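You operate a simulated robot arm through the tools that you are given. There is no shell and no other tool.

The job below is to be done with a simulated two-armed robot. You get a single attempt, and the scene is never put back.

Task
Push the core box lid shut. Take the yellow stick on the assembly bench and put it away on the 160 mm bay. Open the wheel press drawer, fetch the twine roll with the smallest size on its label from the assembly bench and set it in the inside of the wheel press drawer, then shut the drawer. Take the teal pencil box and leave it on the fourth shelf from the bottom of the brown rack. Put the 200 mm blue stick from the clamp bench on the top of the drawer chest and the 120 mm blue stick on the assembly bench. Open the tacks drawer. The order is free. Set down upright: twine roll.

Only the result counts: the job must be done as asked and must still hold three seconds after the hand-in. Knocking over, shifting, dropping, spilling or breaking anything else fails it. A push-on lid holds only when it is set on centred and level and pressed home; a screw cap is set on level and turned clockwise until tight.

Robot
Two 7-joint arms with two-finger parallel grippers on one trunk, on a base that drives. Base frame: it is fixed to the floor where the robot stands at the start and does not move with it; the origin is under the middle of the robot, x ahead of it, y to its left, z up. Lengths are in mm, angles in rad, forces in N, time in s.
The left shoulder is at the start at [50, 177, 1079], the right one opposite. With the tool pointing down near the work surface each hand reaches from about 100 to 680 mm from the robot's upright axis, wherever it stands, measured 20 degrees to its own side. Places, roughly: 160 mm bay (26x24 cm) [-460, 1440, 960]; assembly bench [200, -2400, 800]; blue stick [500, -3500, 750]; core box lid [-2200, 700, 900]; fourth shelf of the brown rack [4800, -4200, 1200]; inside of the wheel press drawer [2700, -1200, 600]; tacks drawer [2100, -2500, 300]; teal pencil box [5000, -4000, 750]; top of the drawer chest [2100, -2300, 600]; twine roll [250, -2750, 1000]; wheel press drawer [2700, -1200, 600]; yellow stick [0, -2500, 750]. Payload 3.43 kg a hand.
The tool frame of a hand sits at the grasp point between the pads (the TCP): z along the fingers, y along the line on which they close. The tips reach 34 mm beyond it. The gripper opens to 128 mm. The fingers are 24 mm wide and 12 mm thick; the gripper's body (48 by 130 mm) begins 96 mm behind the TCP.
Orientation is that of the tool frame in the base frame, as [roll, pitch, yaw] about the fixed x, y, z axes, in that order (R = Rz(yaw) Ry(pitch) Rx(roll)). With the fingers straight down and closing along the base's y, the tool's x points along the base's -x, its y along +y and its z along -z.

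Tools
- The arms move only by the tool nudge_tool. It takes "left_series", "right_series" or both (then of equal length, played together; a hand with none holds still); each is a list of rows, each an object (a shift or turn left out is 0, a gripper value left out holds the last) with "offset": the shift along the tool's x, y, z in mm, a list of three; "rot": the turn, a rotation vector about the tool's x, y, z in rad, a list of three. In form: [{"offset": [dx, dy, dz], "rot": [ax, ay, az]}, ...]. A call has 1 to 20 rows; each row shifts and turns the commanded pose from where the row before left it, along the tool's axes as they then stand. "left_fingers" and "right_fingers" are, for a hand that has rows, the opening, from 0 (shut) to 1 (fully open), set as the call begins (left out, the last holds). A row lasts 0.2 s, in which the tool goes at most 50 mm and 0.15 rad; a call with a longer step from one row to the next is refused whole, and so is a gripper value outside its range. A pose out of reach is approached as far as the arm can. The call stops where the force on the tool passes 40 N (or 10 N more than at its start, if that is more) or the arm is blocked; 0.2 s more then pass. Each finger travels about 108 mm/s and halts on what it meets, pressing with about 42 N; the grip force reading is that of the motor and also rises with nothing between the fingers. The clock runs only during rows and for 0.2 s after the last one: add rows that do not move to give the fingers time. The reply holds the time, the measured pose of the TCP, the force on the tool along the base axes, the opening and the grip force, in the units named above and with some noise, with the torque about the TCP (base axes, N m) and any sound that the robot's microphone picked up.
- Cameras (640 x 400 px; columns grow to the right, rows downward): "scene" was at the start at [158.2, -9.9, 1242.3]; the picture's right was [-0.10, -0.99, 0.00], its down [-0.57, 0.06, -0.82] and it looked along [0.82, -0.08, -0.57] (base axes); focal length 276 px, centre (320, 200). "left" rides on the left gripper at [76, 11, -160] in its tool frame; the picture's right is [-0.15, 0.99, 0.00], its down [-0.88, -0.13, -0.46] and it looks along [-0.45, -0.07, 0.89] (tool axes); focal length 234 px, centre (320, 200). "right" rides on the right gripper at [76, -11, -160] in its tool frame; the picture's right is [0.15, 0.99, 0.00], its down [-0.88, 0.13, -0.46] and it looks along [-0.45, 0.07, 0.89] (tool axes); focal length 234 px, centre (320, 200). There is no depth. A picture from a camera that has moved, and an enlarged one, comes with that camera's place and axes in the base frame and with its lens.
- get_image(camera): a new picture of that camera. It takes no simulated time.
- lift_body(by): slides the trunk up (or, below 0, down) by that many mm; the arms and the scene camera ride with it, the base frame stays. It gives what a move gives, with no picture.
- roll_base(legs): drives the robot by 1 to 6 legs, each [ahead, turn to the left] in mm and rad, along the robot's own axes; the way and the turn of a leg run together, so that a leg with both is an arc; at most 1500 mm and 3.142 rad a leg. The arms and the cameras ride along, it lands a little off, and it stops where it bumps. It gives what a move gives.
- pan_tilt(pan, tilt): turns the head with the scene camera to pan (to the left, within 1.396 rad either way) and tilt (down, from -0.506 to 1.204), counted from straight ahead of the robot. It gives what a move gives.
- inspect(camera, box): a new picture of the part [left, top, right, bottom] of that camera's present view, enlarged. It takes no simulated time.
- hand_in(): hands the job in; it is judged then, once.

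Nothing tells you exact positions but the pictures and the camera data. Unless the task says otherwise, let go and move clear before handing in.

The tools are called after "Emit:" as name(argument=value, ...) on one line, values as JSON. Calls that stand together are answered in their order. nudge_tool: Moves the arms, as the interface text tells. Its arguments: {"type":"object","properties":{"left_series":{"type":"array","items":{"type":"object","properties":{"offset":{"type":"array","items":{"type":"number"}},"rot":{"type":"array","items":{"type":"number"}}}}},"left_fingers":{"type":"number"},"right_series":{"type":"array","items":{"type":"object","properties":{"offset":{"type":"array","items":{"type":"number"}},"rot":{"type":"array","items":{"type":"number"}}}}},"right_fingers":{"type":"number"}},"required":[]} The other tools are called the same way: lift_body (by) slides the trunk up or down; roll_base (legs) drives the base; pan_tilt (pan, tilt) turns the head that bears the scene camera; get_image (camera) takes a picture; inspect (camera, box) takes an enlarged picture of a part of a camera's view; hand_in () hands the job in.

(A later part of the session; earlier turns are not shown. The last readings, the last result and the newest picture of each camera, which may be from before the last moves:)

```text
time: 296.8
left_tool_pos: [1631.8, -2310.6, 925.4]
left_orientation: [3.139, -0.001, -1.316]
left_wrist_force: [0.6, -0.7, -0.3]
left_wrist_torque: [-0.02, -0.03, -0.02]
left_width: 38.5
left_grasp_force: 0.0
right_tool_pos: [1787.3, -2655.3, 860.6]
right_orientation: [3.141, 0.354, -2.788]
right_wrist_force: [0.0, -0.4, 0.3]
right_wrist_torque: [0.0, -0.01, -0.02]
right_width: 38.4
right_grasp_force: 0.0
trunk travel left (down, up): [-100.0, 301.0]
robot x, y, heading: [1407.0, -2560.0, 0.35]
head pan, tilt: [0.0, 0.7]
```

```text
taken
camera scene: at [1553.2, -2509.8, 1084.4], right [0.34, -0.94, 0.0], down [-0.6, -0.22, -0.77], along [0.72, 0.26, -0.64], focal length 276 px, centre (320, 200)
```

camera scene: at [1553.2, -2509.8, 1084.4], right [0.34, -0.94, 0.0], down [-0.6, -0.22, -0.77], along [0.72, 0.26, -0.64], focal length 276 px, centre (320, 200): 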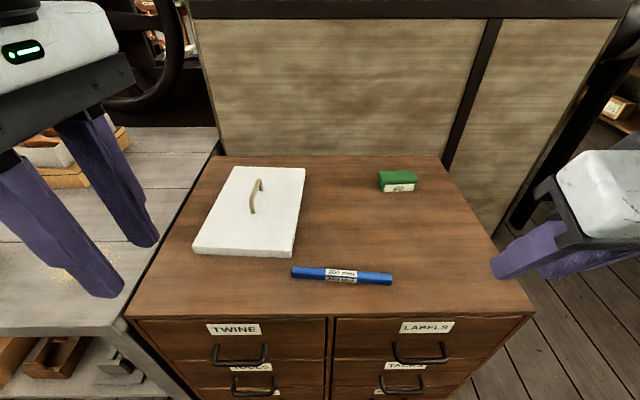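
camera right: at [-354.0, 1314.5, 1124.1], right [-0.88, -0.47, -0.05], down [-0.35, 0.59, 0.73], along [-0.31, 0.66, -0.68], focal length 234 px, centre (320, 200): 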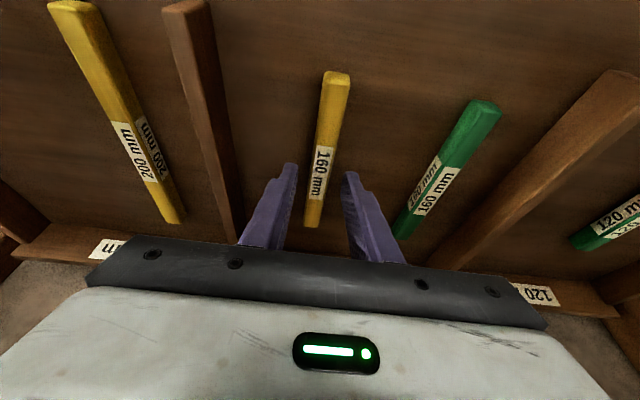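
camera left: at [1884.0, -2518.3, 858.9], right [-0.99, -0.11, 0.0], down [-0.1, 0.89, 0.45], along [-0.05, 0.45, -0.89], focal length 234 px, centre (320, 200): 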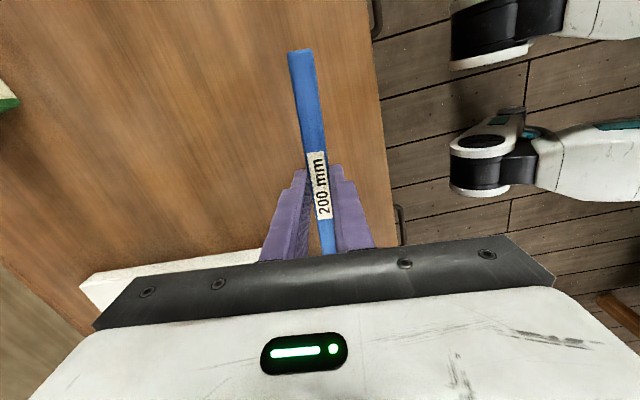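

The 200 mm stick lies on the chest top. Now the TACKS drawer: I back up, lower the trunk fully and look at the handle.

Emit:
roll_base(legs=[[-220, 0]])

Emit:
pan_tilt(pan=-0.2, tilt=0.75)

Emit:
inspect(camera="scene", box=[240, 180, 480, 330])

Emit:
lift_body(by=-100)

Emit:
inspect(camera="scene", box=[240, 150, 480, 300])

```text
time: 298.4
left_tool_pos: [1426.9, -2385.3, 925.6]
left_orientation: [3.141, -0.001, -1.314]
left_wrist_force: [-0.7, 0.6, -0.5]
left_wrist_torque: [-0.02, -0.01, 0.0]
left_width: 38.5
left_grasp_force: 0.0
right_tool_pos: [1581.1, -2729.9, 862.0]
right_orientation: [3.141, 0.353, -2.789]
right_wrist_force: [0.2, -0.1, 0.3]
right_wrist_torque: [0.0, -0.01, -0.01]
right_width: 38.3
right_grasp_force: 0.0
trunk travel left (down, up): [-100.0, 301.0]
robot x, y, heading: [1199.0, -2639.5, 0.347]
head pan, tilt: [0.0, 0.7]
```

```text
time: 299.2
left_tool_pos: [1425.9, -2385.2, 924.6]
left_orientation: [3.14, -0.002, -1.314]
left_wrist_force: [0.1, -0.8, 0.2]
left_wrist_torque: [-0.02, 0.01, -0.01]
left_width: 38.1
left_grasp_force: 0.0
right_tool_pos: [1581.3, -2730.3, 860.9]
right_orientation: [-3.141, 0.352, -2.788]
right_wrist_force: [-0.1, -0.4, 1.1]
right_wrist_torque: [0.01, 0.02, -0.02]
right_width: 38.2
right_grasp_force: 0.1
trunk travel left (down, up): [-100.0, 301.0]
robot x, y, heading: [1200.2, -2636.4, 0.355]
head pan, tilt: [-0.201, 0.75]
```

```text
2.67 times, centred on (360, 255) of scene
camera zoom: at [1349.7, -2601.6, 1080.2], right [0.15, -0.99, 0.0], down [-0.67, -0.1, -0.73], along [0.72, 0.11, -0.68], focal length 735 px, centre (213, 53)
```

zoom: 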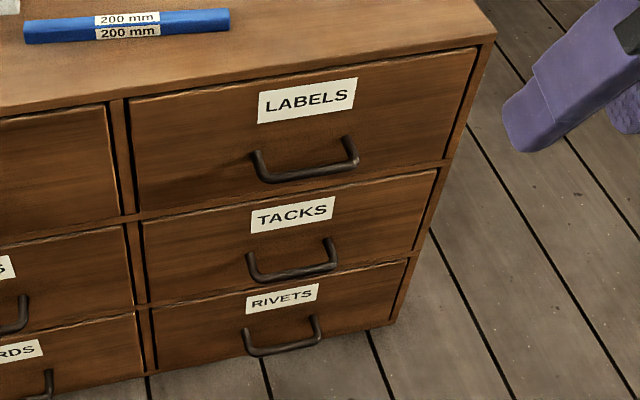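

```text
time: 300.5
left_tool_pos: [1426.5, -2384.8, 824.4]
left_orientation: [3.141, -0.001, -1.314]
left_wrist_force: [-0.4, 0.6, 0.8]
left_wrist_torque: [0.03, -0.02, -0.01]
left_width: 38.5
left_grasp_force: 0.0
right_tool_pos: [1580.7, -2730.4, 761.5]
right_orientation: [3.141, 0.352, -2.789]
right_wrist_force: [0.2, -0.3, 0.1]
right_wrist_torque: [0.0, 0.01, 0.0]
right_width: 38.3
right_grasp_force: 0.0
trunk travel left (down, up): [0.0, 401.0]
robot x, y, heading: [1199.8, -2636.6, 0.354]
head pan, tilt: [-0.201, 0.75]
```

```text
2.67 times, centred on (360, 225) of scene
camera zoom: at [1349.6, -2601.7, 980.2], right [0.15, -0.99, 0.0], down [-0.67, -0.1, -0.73], along [0.72, 0.11, -0.68], focal length 735 px, centre (213, 133)
```

zoom: 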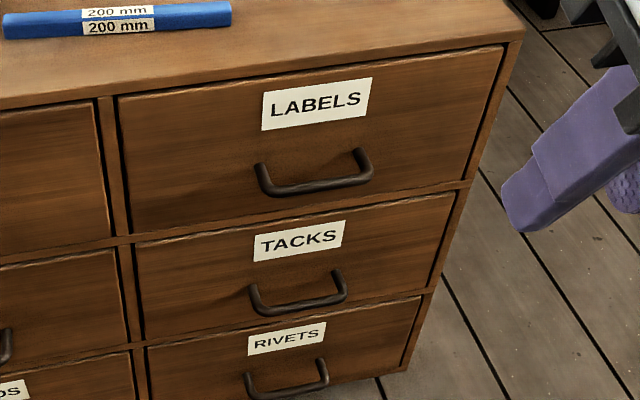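

The TACKS handle bar is at about (1802, -2627, 320), standing about 36 mm off the drawer front. I turn the right hand so that it points forward-down at 45° with the fingers closing in the vertical plane.

Emit:
nudge_tool(right_series=[{"rot": [0, 0.1173, 0]}, {"rot": [0, 0.1173, 0]}, {"rot": [0, 0.1173, 0]}, {"rot": [0, 0, 0.1428]}, {"rot": [0, 0, 0.1428]}, {"rot": [0, 0, 0.1428]}, {"rot": [0, 0, 0.1428]}, {"rot": [0, 0, 0.1428]}, {"rot": [0, 0, 0.1428]}, {"rot": [0, 0, 0.1428]}, {"rot": [0, 0, 0.1428]}, {"rot": [0, 0, 0.1428]}, {"rot": [0, 0, 0.1428]}, {"rot": [0, 0, 0.1428]}, {}], right_fingers=0.2)

Emit:
nudge_tool(right_series=[{"rot": [-0.131, 0, 0]}, {"rot": [-0.131, 0, 0]}, {"rot": [-0.131, 0, 0]}, {"rot": [-0.131, 0, 0]}, {"rot": [-0.131, 0, 0]}, {"rot": [-0.131, 0, 0]}, {}])

Emit:
get_image(camera="scene")

```text
time: 303.7
left_tool_pos: [1427.2, -2384.6, 824.9]
left_orientation: [3.14, 0.0, -1.313]
left_wrist_force: [0.4, 0.1, -0.1]
left_wrist_torque: [-0.01, 0.0, -0.02]
left_width: 38.3
left_grasp_force: 0.0
right_tool_pos: [1581.4, -2729.8, 761.0]
right_orientation: [3.141, 0.001, 1.921]
right_wrist_force: [1.0, 0.6, -0.5]
right_wrist_torque: [0.0, -0.03, -0.03]
right_width: 25.7
right_grasp_force: 0.1
trunk travel left (down, up): [0.0, 401.0]
robot x, y, heading: [1203.9, -2636.1, 0.349]
head pan, tilt: [-0.201, 0.75]
```

```text
time: 305.3
left_tool_pos: [1427.7, -2386.4, 824.7]
left_orientation: [3.14, -0.002, -1.314]
left_wrist_force: [0.1, 0.5, -0.1]
left_wrist_torque: [0.03, 0.01, -0.01]
left_width: 38.6
left_grasp_force: 0.1
right_tool_pos: [1632.4, -2699.0, 813.7]
right_orientation: [2.355, 0.001, 1.924]
right_wrist_force: [1.0, 0.0, -0.9]
right_wrist_torque: [0.03, 0.02, 0.0]
right_width: 25.6
right_grasp_force: 0.1
right hand out of reach, approached as far as the arm can: row 4, 5, 6
trunk travel left (down, up): [0.0, 401.0]
robot x, y, heading: [1203.1, -2639.6, 0.353]
head pan, tilt: [-0.201, 0.75]
```

```text
taken
camera scene: at [1349.7, -2601.7, 980.2], right [0.15, -0.99, 0.0], down [-0.67, -0.1, -0.73], along [0.72, 0.11, -0.68], focal length 276 px, centre (320, 200)
```

scene: 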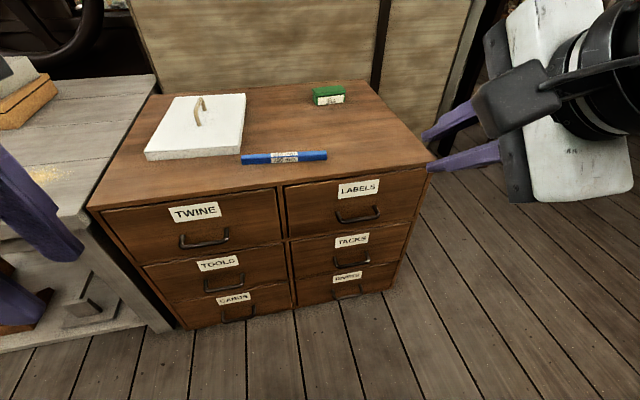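

The hand points forward-down as wanted. I tilt it a bit more toward horizontal (to clear the handle above) and bring it down in front of the TACKS handle.

Emit:
nudge_tool(right_series=[{"rot": [-0.131, 0, 0]}, {"rot": [-0.131, 0, 0]}, {"offset": [0, -43, 24.8]}, {"offset": [0, -43, 24.8]}, {"offset": [0, -43, 24.8]}, {"offset": [0, -43, 24.8]}, {"offset": [0, -43, 24.8]}, {"offset": [0, -43, 24.8]}, {"offset": [0, -43, 24.8]}, {"offset": [0, -43, 24.8]}, {}], right_fingers=0.18)

Emit:
get_image(camera="scene")

Emit:
get_image(camera="right")

```text
time: 307.7
left_tool_pos: [1426.6, -2385.8, 824.5]
left_orientation: [3.139, 0.001, -1.313]
left_wrist_force: [0.4, 0.4, -0.1]
left_wrist_torque: [0.01, 0.01, -0.01]
left_width: 38.4
left_grasp_force: 0.0
right_tool_pos: [1694.5, -2580.8, 517.2]
right_orientation: [2.098, 0.005, 1.917]
right_wrist_force: [0.0, 0.0, 0.2]
right_wrist_torque: [0.01, -0.02, -0.03]
right_width: 23.2
right_grasp_force: 0.1
right hand out of reach, approached as far as the arm can: row 1, 2, 3, 4, 5, 8, 9, 10
trunk travel left (down, up): [0.0, 401.0]
robot x, y, heading: [1205.0, -2635.6, 0.348]
head pan, tilt: [-0.201, 0.75]
```

```text
taken
camera scene: at [1349.7, -2601.7, 980.2], right [0.15, -0.99, 0.0], down [-0.67, -0.1, -0.73], along [0.72, 0.11, -0.68], focal length 276 px, centre (320, 200)
```

scene: 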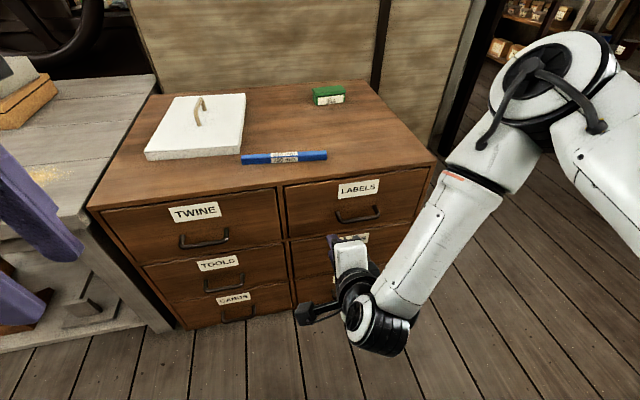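

```text
taken
camera right: at [1534.2, -2556.9, 587.3], right [0.42, 0.31, 0.85], down [-0.01, -0.94, 0.35], along [0.91, -0.16, -0.39], focal length 234 px, centre (320, 200)
```

right: 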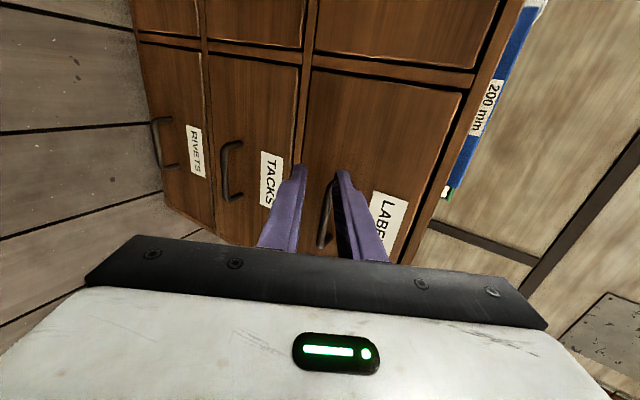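

That roll is awkward for this arm at low height. I'll instead hook the bar from above with closed fingers in the normal orientation; first I back off and turn the hand back.

Emit:
nudge_tool(right_series=[{"offset": [0, -20, -34.6]}, {"offset": [0, -20, -34.6]}, {"offset": [0, -20, -34.6]}, {"offset": [0, 34, -20]}, {"offset": [0, 34, -20]}, {"rot": [0.13, 0, 0]}, {"rot": [0.13, 0, 0]}, {"rot": [0.13, 0, 0]}, {"rot": [0.13, 0, 0]}, {"rot": [0.13, 0, 0]}, {"rot": [0.13, 0, 0]}, {"rot": [0.13, 0, 0]}, {"rot": [0.13, 0, 0]}, {}])

Emit:
get_image(camera="scene")

```text
time: 310.7
left_tool_pos: [1427.6, -2384.7, 824.9]
left_orientation: [3.139, 0.0, -1.314]
left_wrist_force: [0.7, -0.7, -0.1]
left_wrist_torque: [-0.03, 0.0, -0.01]
left_width: 38.4
left_grasp_force: 0.1
right_tool_pos: [1588.6, -2597.5, 579.9]
right_orientation: [3.134, -0.001, 1.924]
right_wrist_force: [-0.5, 0.3, 0.2]
right_wrist_torque: [0.0, -0.01, 0.01]
right_width: 22.8
right_grasp_force: 0.1
right hand out of reach, approached as far as the arm can: row 5, 6
trunk travel left (down, up): [0.0, 401.0]
robot x, y, heading: [1199.3, -2635.2, 0.351]
head pan, tilt: [-0.201, 0.75]
```

```text
taken
camera scene: at [1349.7, -2601.7, 980.2], right [0.15, -0.99, 0.0], down [-0.67, -0.1, -0.73], along [0.72, 0.11, -0.68], focal length 276 px, centre (320, 200)
```

scene: 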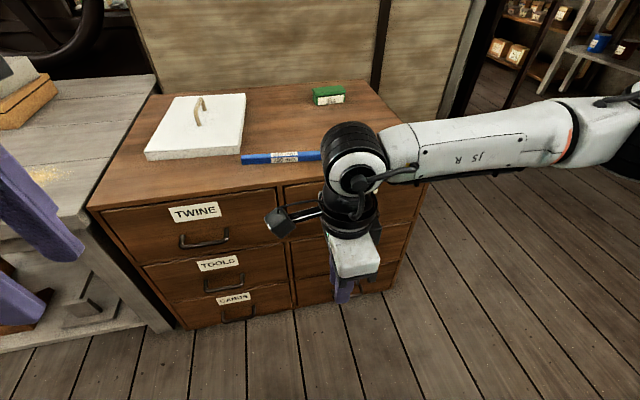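

Emit:
nudge_tool(right_series=[{"rot": [0, 0, -0.1428]}, {"rot": [0, 0, -0.1428]}, {"rot": [0, 0, -0.1428]}, {"rot": [0, 0, -0.1428]}, {"rot": [0, 0, -0.1428]}, {"rot": [0, 0, -0.1428]}, {"rot": [0, 0, -0.1428]}, {"rot": [0, 0, -0.1428]}, {"rot": [0, 0, -0.1428]}, {"rot": [0, 0, -0.1428]}, {"rot": [0, 0, -0.1428]}, {"offset": [0, -45, 0]}, {"offset": [0, -45, 0]}, {"rot": [0, -0.13, 0]}, {"rot": [0, -0.13, 0]}, {"rot": [0, -0.13, 0]}, {"rot": [0, -0.13, 0]}, {}], right_fingers=0.0)

Emit:
get_image(camera="scene")

Emit:
get_image(camera="right")

```text
time: 314.5
left_tool_pos: [1427.6, -2384.8, 825.2]
left_orientation: [3.14, 0.001, -1.314]
left_wrist_force: [-1.2, 0.2, -0.7]
left_wrist_torque: [-0.04, -0.03, 0.0]
left_width: 38.4
left_grasp_force: 0.0
right_tool_pos: [1625.5, -2677.3, 579.1]
right_orientation: [3.141, 0.526, -2.789]
right_wrist_force: [0.3, -0.1, 0.1]
right_wrist_torque: [-0.02, -0.01, -0.02]
right_width: 0.1
right_grasp_force: 32.7
right hand out of reach, approached as far as the arm can: row 17
trunk travel left (down, up): [0.0, 401.0]
robot x, y, heading: [1204.6, -2636.6, 0.353]
head pan, tilt: [-0.201, 0.75]
```

```text
taken
camera scene: at [1349.7, -2601.7, 980.2], right [0.15, -0.99, 0.0], down [-0.67, -0.1, -0.73], along [0.72, 0.11, -0.68], focal length 276 px, centre (320, 200)
```

scene: 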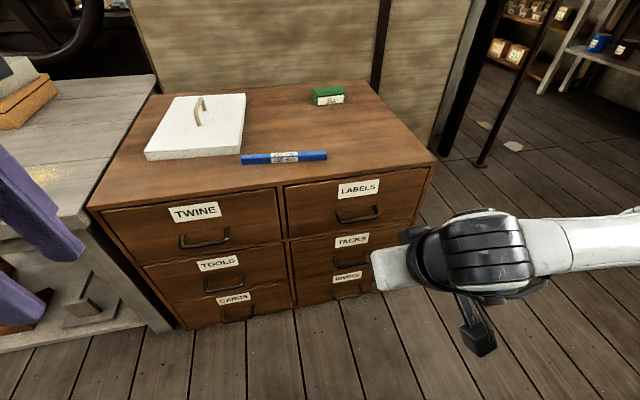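

```text
taken
camera right: at [1493.1, -2738.8, 678.4], right [-0.46, 0.88, -0.07], down [0.45, 0.31, 0.84], along [0.76, 0.35, -0.54], focal length 234 px, centre (320, 200)
```

right: 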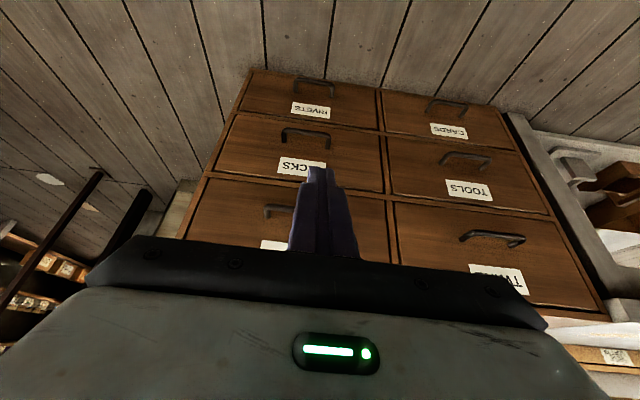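

Emit:
inspect(camera="right", box=[250, 80, 370, 180])

```text
4.00 times, centred on (310, 130) of right
camera zoom: at [1493.1, -2738.8, 678.4], right [-0.46, 0.88, -0.07], down [0.45, 0.31, 0.84], along [0.76, 0.35, -0.54], focal length 937 px, centre (360, 480)
```

zoom: 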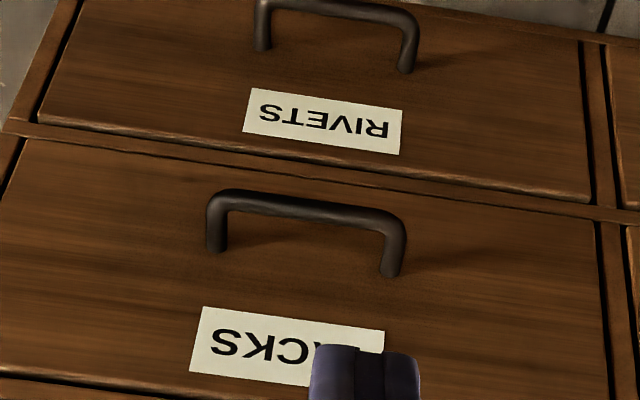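

The right camera now shows the TACKS handle clearly. I bring the closed fingertips down and forward to just above the gap behind the bar, in steps.

Emit:
nudge_tool(right_series=[{"offset": [8.5, -4, 40.6]}, {"offset": [8.5, -4, 40.6]}, {"offset": [8.5, -4, 40.6]}, {"offset": [8.5, -4, 40.6]}, {"offset": [8.5, -3, 40.6]}, {"offset": [-34.6, 0, 20.1]}, {"offset": [-34.6, 0, 20.1]}, {}])

Emit:
get_image(camera="right")

Emit:
inspect(camera="scene", box=[280, 150, 520, 320])

```text
time: 316.3
left_tool_pos: [1425.9, -2384.1, 824.4]
left_orientation: [3.14, -0.001, -1.314]
left_wrist_force: [-0.6, 0.0, 0.1]
left_wrist_torque: [0.01, -0.02, 0.0]
left_width: 38.4
left_grasp_force: 0.1
right_tool_pos: [1768.8, -2645.3, 382.3]
right_orientation: [3.142, 0.527, -2.788]
right_wrist_force: [-0.6, -0.2, -0.1]
right_wrist_torque: [0.01, 0.01, 0.01]
right_width: 0.0
right_grasp_force: 33.1
trunk travel left (down, up): [0.0, 401.0]
robot x, y, heading: [1201.5, -2638.8, 0.353]
head pan, tilt: [-0.201, 0.75]
```

```text
taken
camera right: at [1637.5, -2706.6, 482.0], right [-0.46, 0.88, -0.07], down [0.45, 0.31, 0.84], along [0.76, 0.35, -0.54], focal length 234 px, centre (320, 200)
```

right: 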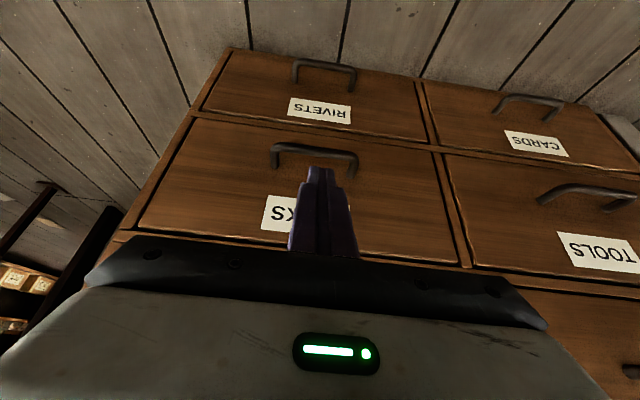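

```text
2.35 times, centred on (400, 235) of scene
camera zoom: at [1349.7, -2601.7, 980.2], right [0.15, -0.99, 0.0], down [-0.67, -0.1, -0.73], along [0.72, 0.11, -0.68], focal length 649 px, centre (132, 118)
```

zoom: 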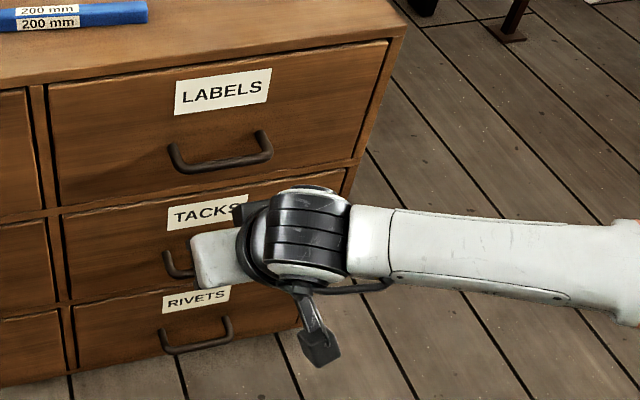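

Emit:
inspect(camera="right", box=[250, 110, 390, 210])

```text
4.00 times, centred on (320, 160) of right
camera zoom: at [1637.5, -2706.6, 482.0], right [-0.46, 0.88, -0.07], down [0.45, 0.31, 0.84], along [0.76, 0.35, -0.54], focal length 937 px, centre (320, 360)
```

zoom: 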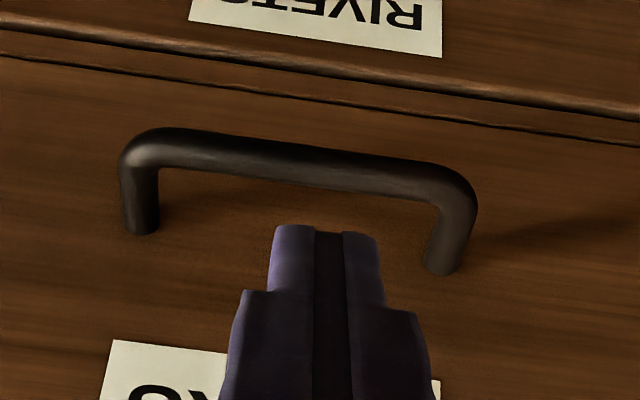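

The two views put the bar nearer z≈276 and about 594 mm ahead. Rather than hooking, I'll pinch the left leg of the handle between the fingers from above; I open the fingers and move above that leg.

Emit:
nudge_tool(right_series=[{"offset": [0, 22.5, 0]}, {"offset": [0, 22.5, 0]}, {"offset": [-15.6, 0, 38]}, {"offset": [-15.6, 0, 38]}, {}], right_fingers=0.32)

Emit:
inspect(camera="right", box=[230, 110, 410, 230])

Emit:
inspect(camera="scene", box=[280, 180, 440, 300])

```text
time: 317.5
left_tool_pos: [1427.2, -2384.4, 825.3]
left_orientation: [3.14, 0.0, -1.314]
left_wrist_force: [0.1, 0.3, -0.1]
left_wrist_torque: [0.01, 0.0, 0.01]
left_width: 38.4
left_grasp_force: 0.1
right_tool_pos: [1814.3, -2581.3, 331.8]
right_orientation: [-3.14, 0.528, -2.787]
right_wrist_force: [-0.6, -0.5, 1.3]
right_wrist_torque: [0.01, 0.0, -0.01]
right_width: 40.9
right_grasp_force: 0.1
trunk travel left (down, up): [0.0, 401.0]
robot x, y, heading: [1201.6, -2638.1, 0.349]
head pan, tilt: [-0.201, 0.75]
```

```text
3.33 times, centred on (320, 170) of right
camera zoom: at [1682.5, -2641.6, 432.3], right [-0.46, 0.88, -0.07], down [0.45, 0.31, 0.84], along [0.76, 0.35, -0.54], focal length 781 px, centre (320, 300)
```

zoom: 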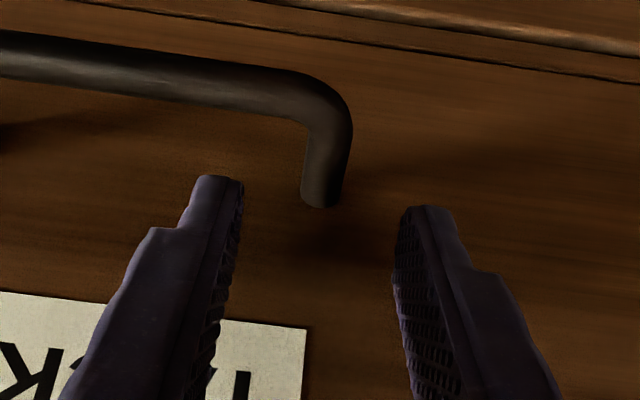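

```text
3.33 times, centred on (360, 240) of scene
camera zoom: at [1349.7, -2601.7, 980.2], right [0.15, -0.99, 0.0], down [-0.67, -0.1, -0.73], along [0.72, 0.11, -0.68], focal length 919 px, centre (187, 67)
```

zoom: 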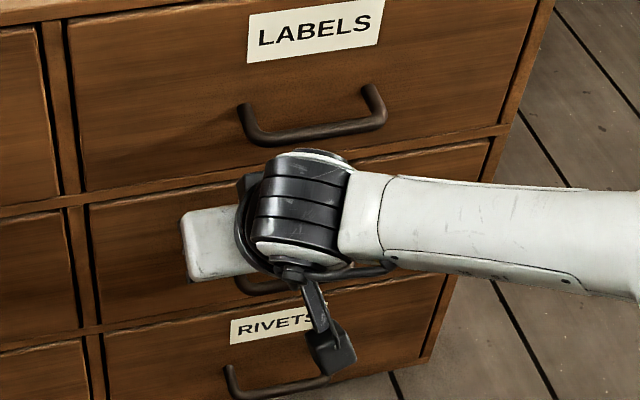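

The leg of the handle is nicely centred between the open fingers. I go down the last 23 mm.

Emit:
nudge_tool(right_series=[{"offset": [0.7, 0, 11.2]}, {"offset": [3.5, 0, 6]}, {"offset": [3, 0, 5.2]}, {}])

Emit:
inspect(camera="right", box=[230, 110, 410, 230])

```text
time: 318.5
left_tool_pos: [1425.3, -2385.7, 824.4]
left_orientation: [3.141, -0.001, -1.314]
left_wrist_force: [0.3, -0.2, -0.3]
left_wrist_torque: [-0.01, 0.01, 0.0]
left_width: 38.3
left_grasp_force: 0.2
right_tool_pos: [1817.0, -2579.4, 307.5]
right_orientation: [3.141, 0.525, -2.786]
right_wrist_force: [-31.1, -10.8, 12.6]
right_wrist_torque: [0.17, 0.52, 0.77]
right_width: 41.1
right_grasp_force: 0.4
trunk travel left (down, up): [0.0, 401.0]
robot x, y, heading: [1198.3, -2636.8, 0.35]
head pan, tilt: [-0.201, 0.75]
```

```text
3.33 times, centred on (320, 170) of right
camera zoom: at [1684.7, -2639.9, 408.3], right [-0.46, 0.88, -0.07], down [0.46, 0.31, 0.84], along [0.76, 0.35, -0.55], focal length 781 px, centre (320, 300)
```

zoom: 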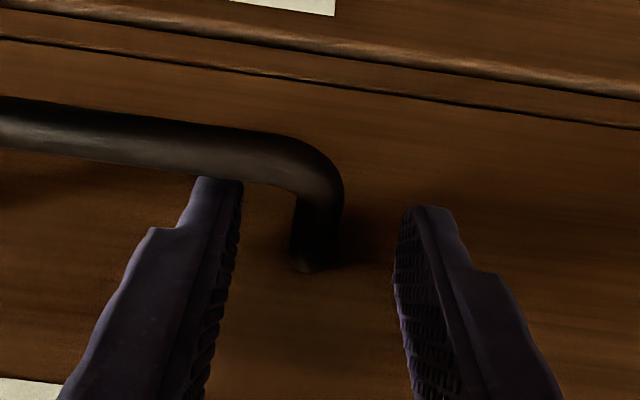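

The tips touch the drawer face, i.e. they are behind the bar. I ease back 2 mm and close on the leg.

Emit:
nudge_tool(right_series=[{"offset": [1.7, 0, -1.0]}, {}])

Emit:
nudge_tool(right_series=[{}, {}, {}, {}], right_fingers=0.0)

Emit:
inspect(camera="right", box=[230, 110, 410, 230])

```text
time: 319.1
left_tool_pos: [1427.5, -2385.5, 824.5]
left_orientation: [3.137, 0.0, -1.315]
left_wrist_force: [0.5, -0.5, 0.3]
left_wrist_torque: [0.01, 0.0, -0.04]
left_width: 38.3
left_grasp_force: 0.1
right_tool_pos: [1816.6, -2579.7, 307.4]
right_orientation: [3.142, 0.526, -2.789]
right_wrist_force: [-15.3, -1.6, -5.8]
right_wrist_torque: [-0.23, 0.42, 0.47]
right_width: 43.2
right_grasp_force: 2.4
trunk travel left (down, up): [0.0, 401.0]
robot x, y, heading: [1200.3, -2636.1, 0.349]
head pan, tilt: [-0.201, 0.75]
```

```text
time: 320.1
left_tool_pos: [1425.6, -2385.6, 825.0]
left_orientation: [3.139, -0.001, -1.314]
left_wrist_force: [-0.3, 0.3, 0.2]
left_wrist_torque: [0.01, 0.01, -0.03]
left_width: 38.3
left_grasp_force: 0.0
right_tool_pos: [1816.2, -2580.6, 308.9]
right_orientation: [-3.14, 0.526, -2.787]
right_wrist_force: [-20.8, -7.9, 4.1]
right_wrist_torque: [-0.24, 0.5, 0.99]
right_width: 12.7
right_grasp_force: 45.2
trunk travel left (down, up): [0.0, 401.0]
robot x, y, heading: [1200.1, -2637.5, 0.351]
head pan, tilt: [-0.201, 0.75]
```

```text
3.33 times, centred on (320, 170) of right
camera zoom: at [1684.8, -2641.3, 409.0], right [-0.46, 0.88, -0.08], down [0.45, 0.31, 0.84], along [0.76, 0.35, -0.54], focal length 781 px, centre (320, 300)
```

zoom: 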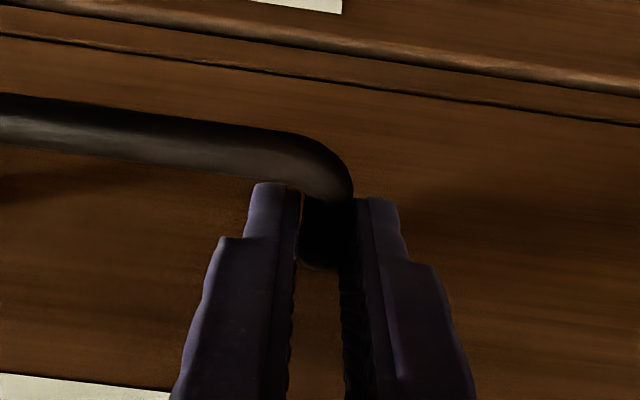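

The leg is pinched (12.7 mm). I pull straight back slowly.

Emit:
nudge_tool(right_series=[{"offset": [8.65, 0, -5]}, {"offset": [8.65, 0, -5]}, {"offset": [8.65, 0, -5]}, {"offset": [8.65, 0, -5]}, {"offset": [8.65, 0, -5]}, {"offset": [8.65, 0, -5]}, {}])

Emit:
get_image(camera="scene")

Emit:
inspect(camera="right", box=[230, 110, 410, 230])

```text
time: 321.7
left_tool_pos: [1427.0, -2384.9, 825.2]
left_orientation: [3.14, -0.001, -1.315]
left_wrist_force: [0.0, 0.1, 0.5]
left_wrist_torque: [0.0, -0.05, 0.02]
left_width: 38.1
left_grasp_force: 0.1
right_tool_pos: [1762.2, -2601.0, 309.5]
right_orientation: [-3.139, 0.53, -2.788]
right_wrist_force: [2.9, -4.6, 2.8]
right_wrist_torque: [-0.3, 0.31, 0.84]
right_width: 12.6
right_grasp_force: 45.0
trunk travel left (down, up): [0.0, 401.0]
robot x, y, heading: [1199.9, -2635.0, 0.352]
head pan, tilt: [-0.201, 0.75]
```

```text
taken
camera scene: at [1349.6, -2601.7, 980.3], right [0.15, -0.99, 0.0], down [-0.67, -0.1, -0.73], along [0.72, 0.11, -0.68], focal length 276 px, centre (320, 200)
```

scene: 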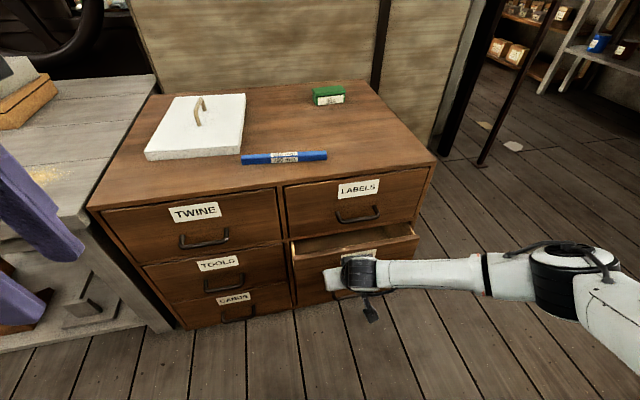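

```text
3.33 times, centred on (320, 170) of right
camera zoom: at [1629.6, -2662.0, 408.8], right [-0.46, 0.89, -0.08], down [0.45, 0.31, 0.84], along [0.77, 0.35, -0.54], focal length 781 px, centre (320, 300)
```

zoom: 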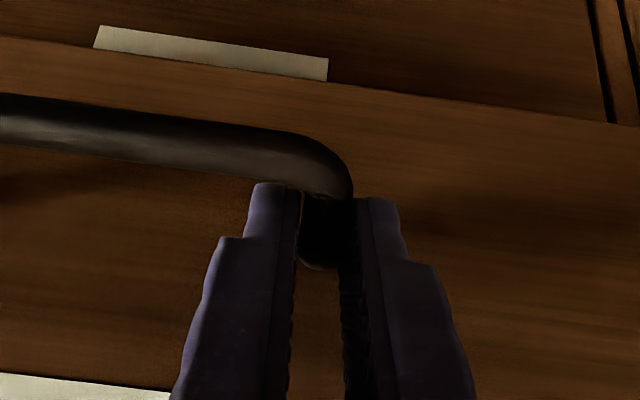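

The drawer slides open. I continue pulling.

Emit:
nudge_tool(right_series=[{"offset": [12.97, 0, -7.53]}, {"offset": [12.97, 0, -7.53]}, {"offset": [12.97, 0, -7.53]}, {"offset": [12.97, 0, -7.53]}, {"offset": [12.97, 0, -7.53]}, {"offset": [12.97, 0, -7.53]}, {"offset": [12.97, 0, -7.53]}, {"offset": [12.97, 0, -7.53]}, {"offset": [12.97, 0, -7.53]}, {"offset": [12.97, 0, -7.53]}, {}])

Emit:
get_image(camera="scene")

```text
time: 324.1
left_tool_pos: [1426.3, -2385.4, 824.3]
left_orientation: [3.139, -0.003, -1.313]
left_wrist_force: [0.7, -0.1, 0.7]
left_wrist_torque: [-0.02, 0.01, 0.01]
left_width: 38.4
left_grasp_force: 0.1
right_tool_pos: [1627.8, -2651.8, 308.9]
right_orientation: [-3.128, 0.527, -2.789]
right_wrist_force: [7.0, -19.0, 15.1]
right_wrist_torque: [-0.61, -0.33, 0.79]
right_width: 12.7
right_grasp_force: 45.1
right hand out of reach, approached as far as the arm can: row 10
trunk travel left (down, up): [0.0, 401.0]
robot x, y, heading: [1199.6, -2639.9, 0.352]
head pan, tilt: [-0.201, 0.75]
```

```text
taken
camera scene: at [1349.0, -2601.7, 980.4], right [0.15, -0.99, 0.0], down [-0.67, -0.1, -0.73], along [0.72, 0.11, -0.68], focal length 276 px, centre (320, 200)
```

scene: 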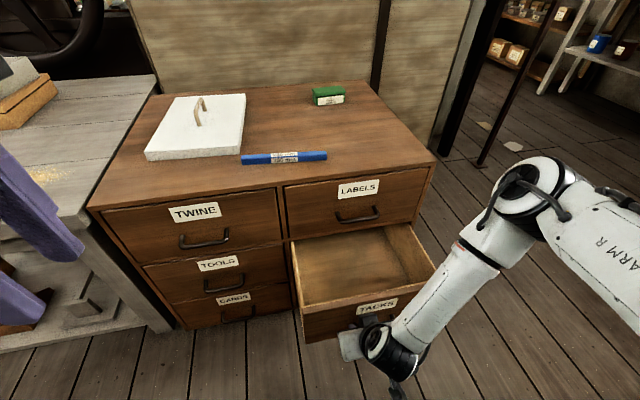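

The drawer is about 200 mm out. I back the base slightly while holding on, to see if it opens further.

Emit:
roll_base(legs=[[-40, 0]])

Emit:
get_image(camera="scene")

```text
time: 325.0
left_tool_pos: [1388.6, -2399.4, 824.4]
left_orientation: [3.138, -0.001, -1.316]
left_wrist_force: [0.3, 0.2, 0.2]
left_wrist_torque: [0.0, -0.03, -0.02]
left_width: 38.4
left_grasp_force: 0.1
right_tool_pos: [1590.5, -2665.2, 309.2]
right_orientation: [-3.129, 0.526, -2.788]
right_wrist_force: [8.2, -22.9, 12.5]
right_wrist_torque: [-0.57, -0.22, 0.6]
right_width: 12.5
right_grasp_force: 45.0
trunk travel left (down, up): [0.0, 401.0]
robot x, y, heading: [1163.6, -2651.2, 0.355]
head pan, tilt: [-0.201, 0.75]
```

```text
taken
camera scene: at [1311.6, -2615.4, 980.3], right [0.15, -0.99, 0.0], down [-0.67, -0.1, -0.73], along [0.72, 0.11, -0.68], focal length 276 px, centre (320, 200)
```

scene: 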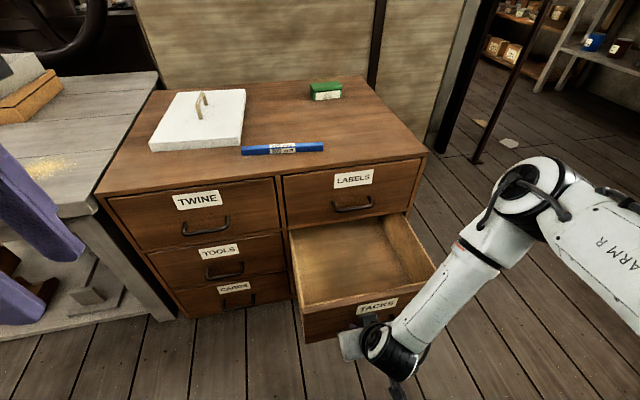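

It still slides. I pull another 50 mm.

Emit:
roll_base(legs=[[-50, 0]])

Emit:
get_image(camera="scene")

```text
time: 325.9
left_tool_pos: [1341.8, -2416.3, 825.2]
left_orientation: [3.141, -0.001, -1.316]
left_wrist_force: [-0.4, 0.4, -0.7]
left_wrist_torque: [-0.02, -0.02, 0.01]
left_width: 38.4
left_grasp_force: 0.0
right_tool_pos: [1545.2, -2683.8, 308.8]
right_orientation: [-3.125, 0.528, -2.79]
right_wrist_force: [0.3, -3.9, 6.6]
right_wrist_torque: [0.06, -0.53, 0.87]
right_width: 12.8
right_grasp_force: 45.5
trunk travel left (down, up): [0.0, 401.0]
robot x, y, heading: [1117.5, -2666.5, 0.352]
head pan, tilt: [-0.201, 0.75]
```

```text
taken
camera scene: at [1265.0, -2632.6, 980.3], right [0.15, -0.99, 0.0], down [-0.67, -0.1, -0.73], along [0.72, 0.11, -0.68], focal length 276 px, centre (320, 200)
```

scene: 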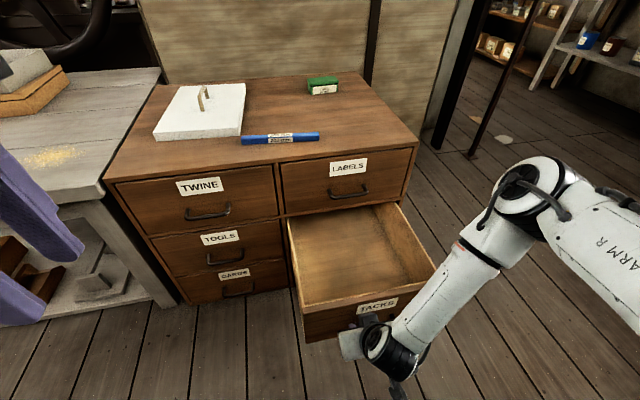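

Emit:
get_image(camera="right")

Emit:
roll_base(legs=[[-30, 0]])

Emit:
get_image(camera="right")

Emit:
get_image(camera="scene")

```text
taken
camera right: at [1411.5, -2741.5, 409.2], right [-0.45, 0.89, -0.09], down [0.45, 0.31, 0.84], along [0.77, 0.34, -0.54], focal length 234 px, centre (320, 200)
```

right: 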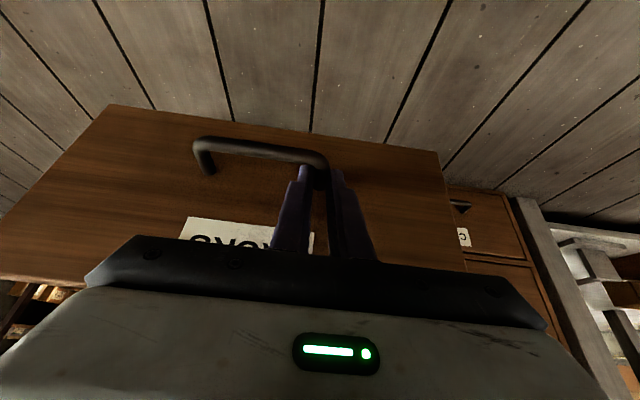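

```text
time: 326.8
left_tool_pos: [1315.4, -2426.3, 825.6]
left_orientation: [3.14, -0.003, -1.314]
left_wrist_force: [-1.2, 0.3, 0.6]
left_wrist_torque: [0.0, 0.01, -0.02]
left_width: 38.2
left_grasp_force: 0.0
right_tool_pos: [1517.9, -2694.5, 308.9]
right_orientation: [-3.125, 0.53, -2.787]
right_wrist_force: [0.2, -2.5, 4.0]
right_wrist_torque: [0.26, -0.78, 0.93]
right_width: 12.8
right_grasp_force: 45.2
trunk travel left (down, up): [0.0, 401.0]
robot x, y, heading: [1092.3, -2677.5, 0.35]
head pan, tilt: [-0.201, 0.75]
```

```text
taken
camera right: at [1383.6, -2752.0, 409.1], right [-0.45, 0.89, -0.09], down [0.45, 0.31, 0.84], along [0.77, 0.34, -0.54], focal length 234 px, centre (320, 200)
```

right: 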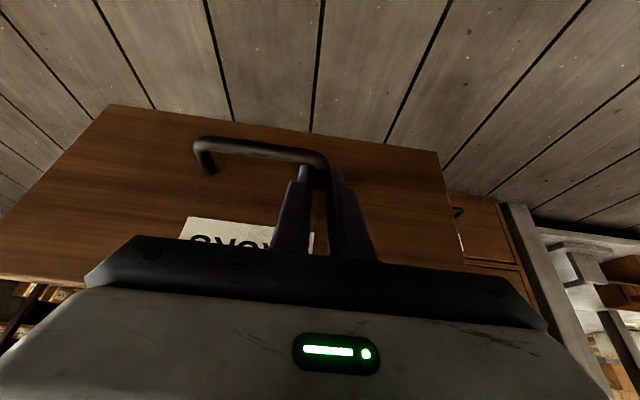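

```text
taken
camera scene: at [1237.0, -2643.0, 980.2], right [0.15, -0.99, 0.0], down [-0.67, -0.1, -0.73], along [0.72, 0.11, -0.68], focal length 276 px, centre (320, 200)
```

scene: 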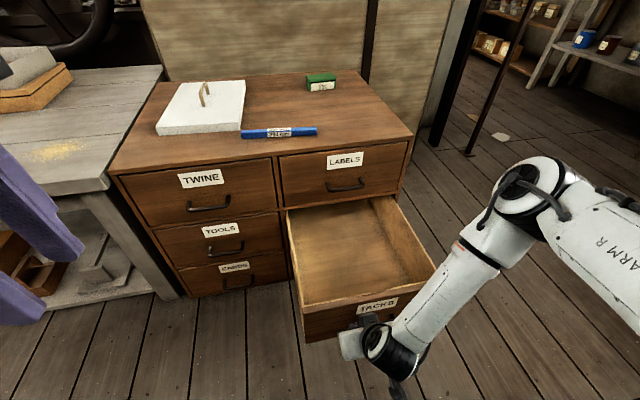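

Still sliding freely; I pull a little more to be safe.

Emit:
roll_base(legs=[[-40, 0]])

Emit:
get_image(camera="right")

Emit:
get_image(camera="scene")

```text
time: 327.6
left_tool_pos: [1277.3, -2441.1, 824.2]
left_orientation: [3.14, -0.002, -1.317]
left_wrist_force: [0.7, 0.7, -0.2]
left_wrist_torque: [0.01, -0.01, 0.02]
left_width: 38.5
left_grasp_force: 0.1
right_tool_pos: [1479.6, -2707.3, 309.4]
right_orientation: [-3.124, 0.53, -2.788]
right_wrist_force: [-0.3, -3.5, 2.1]
right_wrist_torque: [0.12, -0.59, 0.93]
right_width: 12.7
right_grasp_force: 45.2
trunk travel left (down, up): [0.0, 401.0]
robot x, y, heading: [1049.8, -2693.7, 0.348]
head pan, tilt: [-0.201, 0.75]
```

```text
taken
camera right: at [1346.5, -2765.8, 409.0], right [-0.45, 0.89, -0.09], down [0.45, 0.31, 0.84], along [0.77, 0.34, -0.54], focal length 234 px, centre (320, 200)
```

right: 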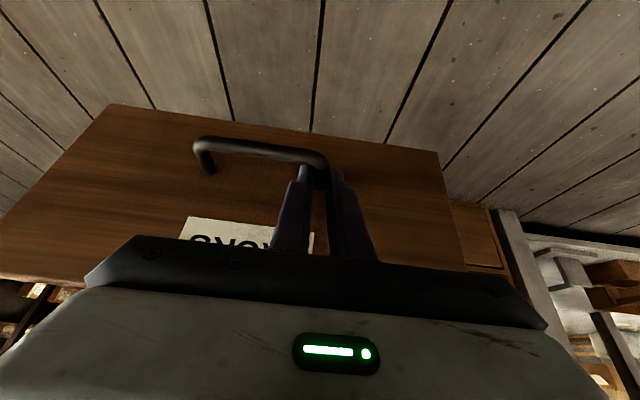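

```text
taken
camera scene: at [1199.9, -2656.6, 980.2], right [0.15, -0.99, 0.0], down [-0.67, -0.1, -0.73], along [0.72, 0.11, -0.68], focal length 276 px, centre (320, 200)
```

scene: 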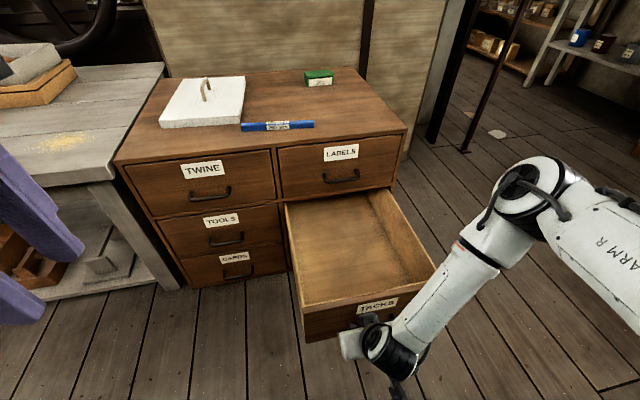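

The drawer is now about 360 mm out; that's clearly open and I must not back into the bench behind me. I release and withdraw along the tool axis.

Emit:
nudge_tool(right_series=[{}, {}], right_fingers=0.32)

Emit:
nudge_tool(right_series=[{"offset": [0, 0, -20]}, {"offset": [0, 0, -40]}, {"offset": [0, 0, -40]}, {"offset": [0, 0, -40]}, {}])

Emit:
get_image(camera="scene")

```text
time: 328.2
left_tool_pos: [1276.4, -2440.9, 823.8]
left_orientation: [3.141, -0.001, -1.316]
left_wrist_force: [-0.6, 0.0, -0.8]
left_wrist_torque: [0.0, 0.0, 0.0]
left_width: 38.4
left_grasp_force: 0.0
right_tool_pos: [1479.8, -2706.8, 308.6]
right_orientation: [-3.125, 0.531, -2.788]
right_wrist_force: [0.4, -0.2, -0.9]
right_wrist_torque: [-0.02, 0.02, 0.0]
right_width: 41.2
right_grasp_force: 0.0
trunk travel left (down, up): [0.0, 401.0]
robot x, y, heading: [1051.5, -2694.5, 0.35]
head pan, tilt: [-0.201, 0.75]
```

```text
time: 329.1
left_tool_pos: [1276.6, -2440.0, 824.1]
left_orientation: [3.142, -0.001, -1.317]
left_wrist_force: [-0.1, 0.6, 0.4]
left_wrist_torque: [0.0, -0.02, 0.01]
left_width: 38.4
left_grasp_force: 0.0
right_tool_pos: [1449.1, -2719.4, 401.8]
right_orientation: [-3.116, 0.572, -2.797]
right_wrist_force: [2.8, 2.0, -0.6]
right_wrist_torque: [-0.17, 0.41, -0.05]
right_width: 41.0
right_grasp_force: 0.1
trunk travel left (down, up): [0.0, 401.0]
robot x, y, heading: [1049.7, -2695.5, 0.349]
head pan, tilt: [-0.201, 0.75]
stopped in row 4 (right hand): the force on the tool passed its limit at 71 N (the readings are from after the stop); the commanded pose is now the measured one
```

```text
taken
camera scene: at [1200.0, -2656.6, 980.3], right [0.15, -0.99, 0.0], down [-0.67, -0.1, -0.73], along [0.72, 0.11, -0.68], focal length 276 px, centre (320, 200)
```

scene: 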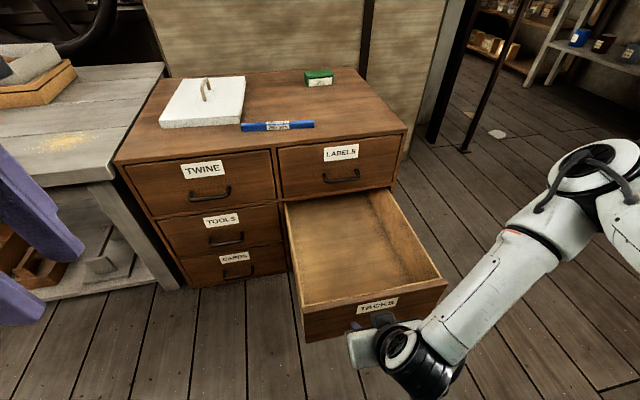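

The withdrawing hand (its camera arm) bumped against my own base. I move it up and slightly forward instead.

Emit:
nudge_tool(right_series=[{"offset": [-20, 0, -12]}, {"offset": [-30, 0, -28.2]}, {"offset": [-30, 0, -28.2]}, {"offset": [-24.4, 0, -37.8]}, {"offset": [-24.4, 0, -37.8]}, {"offset": [-24.4, 0, -37.8]}, {}])

Emit:
get_image(camera="scene")

```text
time: 330.7
left_tool_pos: [1277.2, -2441.5, 823.9]
left_orientation: [3.14, -0.001, -1.315]
left_wrist_force: [0.1, 0.0, 1.1]
left_wrist_torque: [0.0, 0.0, 0.0]
left_width: 38.4
left_grasp_force: 0.1
right_tool_pos: [1475.2, -2704.9, 638.2]
right_orientation: [-3.114, 0.571, -2.796]
right_wrist_force: [0.0, 0.2, -0.4]
right_wrist_torque: [-0.02, 0.0, 0.03]
right_width: 41.0
right_grasp_force: 0.0
trunk travel left (down, up): [0.0, 401.0]
robot x, y, heading: [1050.6, -2692.3, 0.35]
head pan, tilt: [-0.201, 0.75]
```

```text
taken
camera scene: at [1199.9, -2656.6, 980.2], right [0.15, -0.99, 0.0], down [-0.67, -0.1, -0.73], along [0.72, 0.11, -0.68], focal length 276 px, centre (320, 200)
```

scene: 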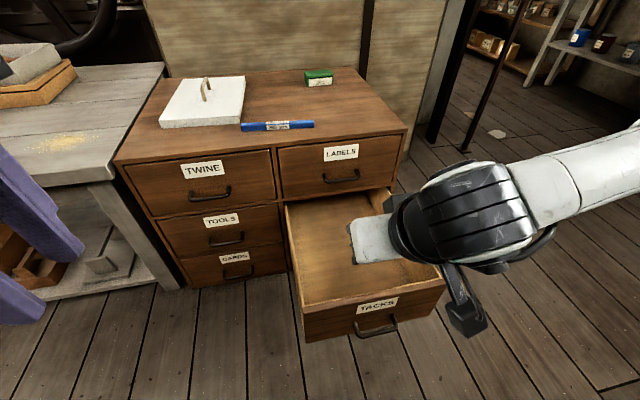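

The TACKS drawer stays open. I raise the trunk, straighten the right hand and lift it, before turning round toward the assembly bench to read the purple roll's label.

Emit:
lift_body(by=250)

Emit:
nudge_tool(right_series=[{"rot": [-0.0275, 0, 0]}, {"rot": [0, 0.1428, 0]}, {"rot": [0, 0.1428, 0]}, {"rot": [0, 0.1428, 0]}, {"rot": [0, 0.1428, 0]}, {"offset": [0, 0, -45]}, {"offset": [0, 0, -45]}, {"offset": [0, 0, -45]}, {"offset": [0, 0, -40]}, {}], right_fingers=1.0)

```text
time: 333.3
left_tool_pos: [1277.9, -2440.5, 1073.6]
left_orientation: [3.141, 0.0, -1.316]
left_wrist_force: [0.0, 0.1, -0.1]
left_wrist_torque: [0.03, 0.01, -0.01]
left_width: 38.6
left_grasp_force: 0.0
right_tool_pos: [1474.1, -2705.7, 888.2]
right_orientation: [-3.117, 0.57, -2.797]
right_wrist_force: [0.2, 0.0, 0.3]
right_wrist_torque: [0.0, 0.01, 0.01]
right_width: 41.0
right_grasp_force: 0.0
trunk travel left (down, up): [-250.0, 151.0]
robot x, y, heading: [1050.5, -2695.0, 0.348]
head pan, tilt: [-0.201, 0.75]
```

```text
time: 335.5
left_tool_pos: [1276.8, -2440.0, 1075.3]
left_orientation: [3.141, 0.0, -1.315]
left_wrist_force: [-1.4, -0.2, 0.5]
left_wrist_torque: [0.0, -0.03, -0.02]
left_width: 38.4
left_grasp_force: 0.2
right_tool_pos: [1474.6, -2705.4, 1062.7]
right_orientation: [3.14, -0.004, -2.796]
right_wrist_force: [0.1, -1.3, -0.9]
right_wrist_torque: [-0.01, 0.01, 0.01]
right_width: 128.0
right_grasp_force: 0.0
trunk travel left (down, up): [-250.0, 151.0]
robot x, y, heading: [1054.9, -2691.5, 0.349]
head pan, tilt: [-0.201, 0.75]
```

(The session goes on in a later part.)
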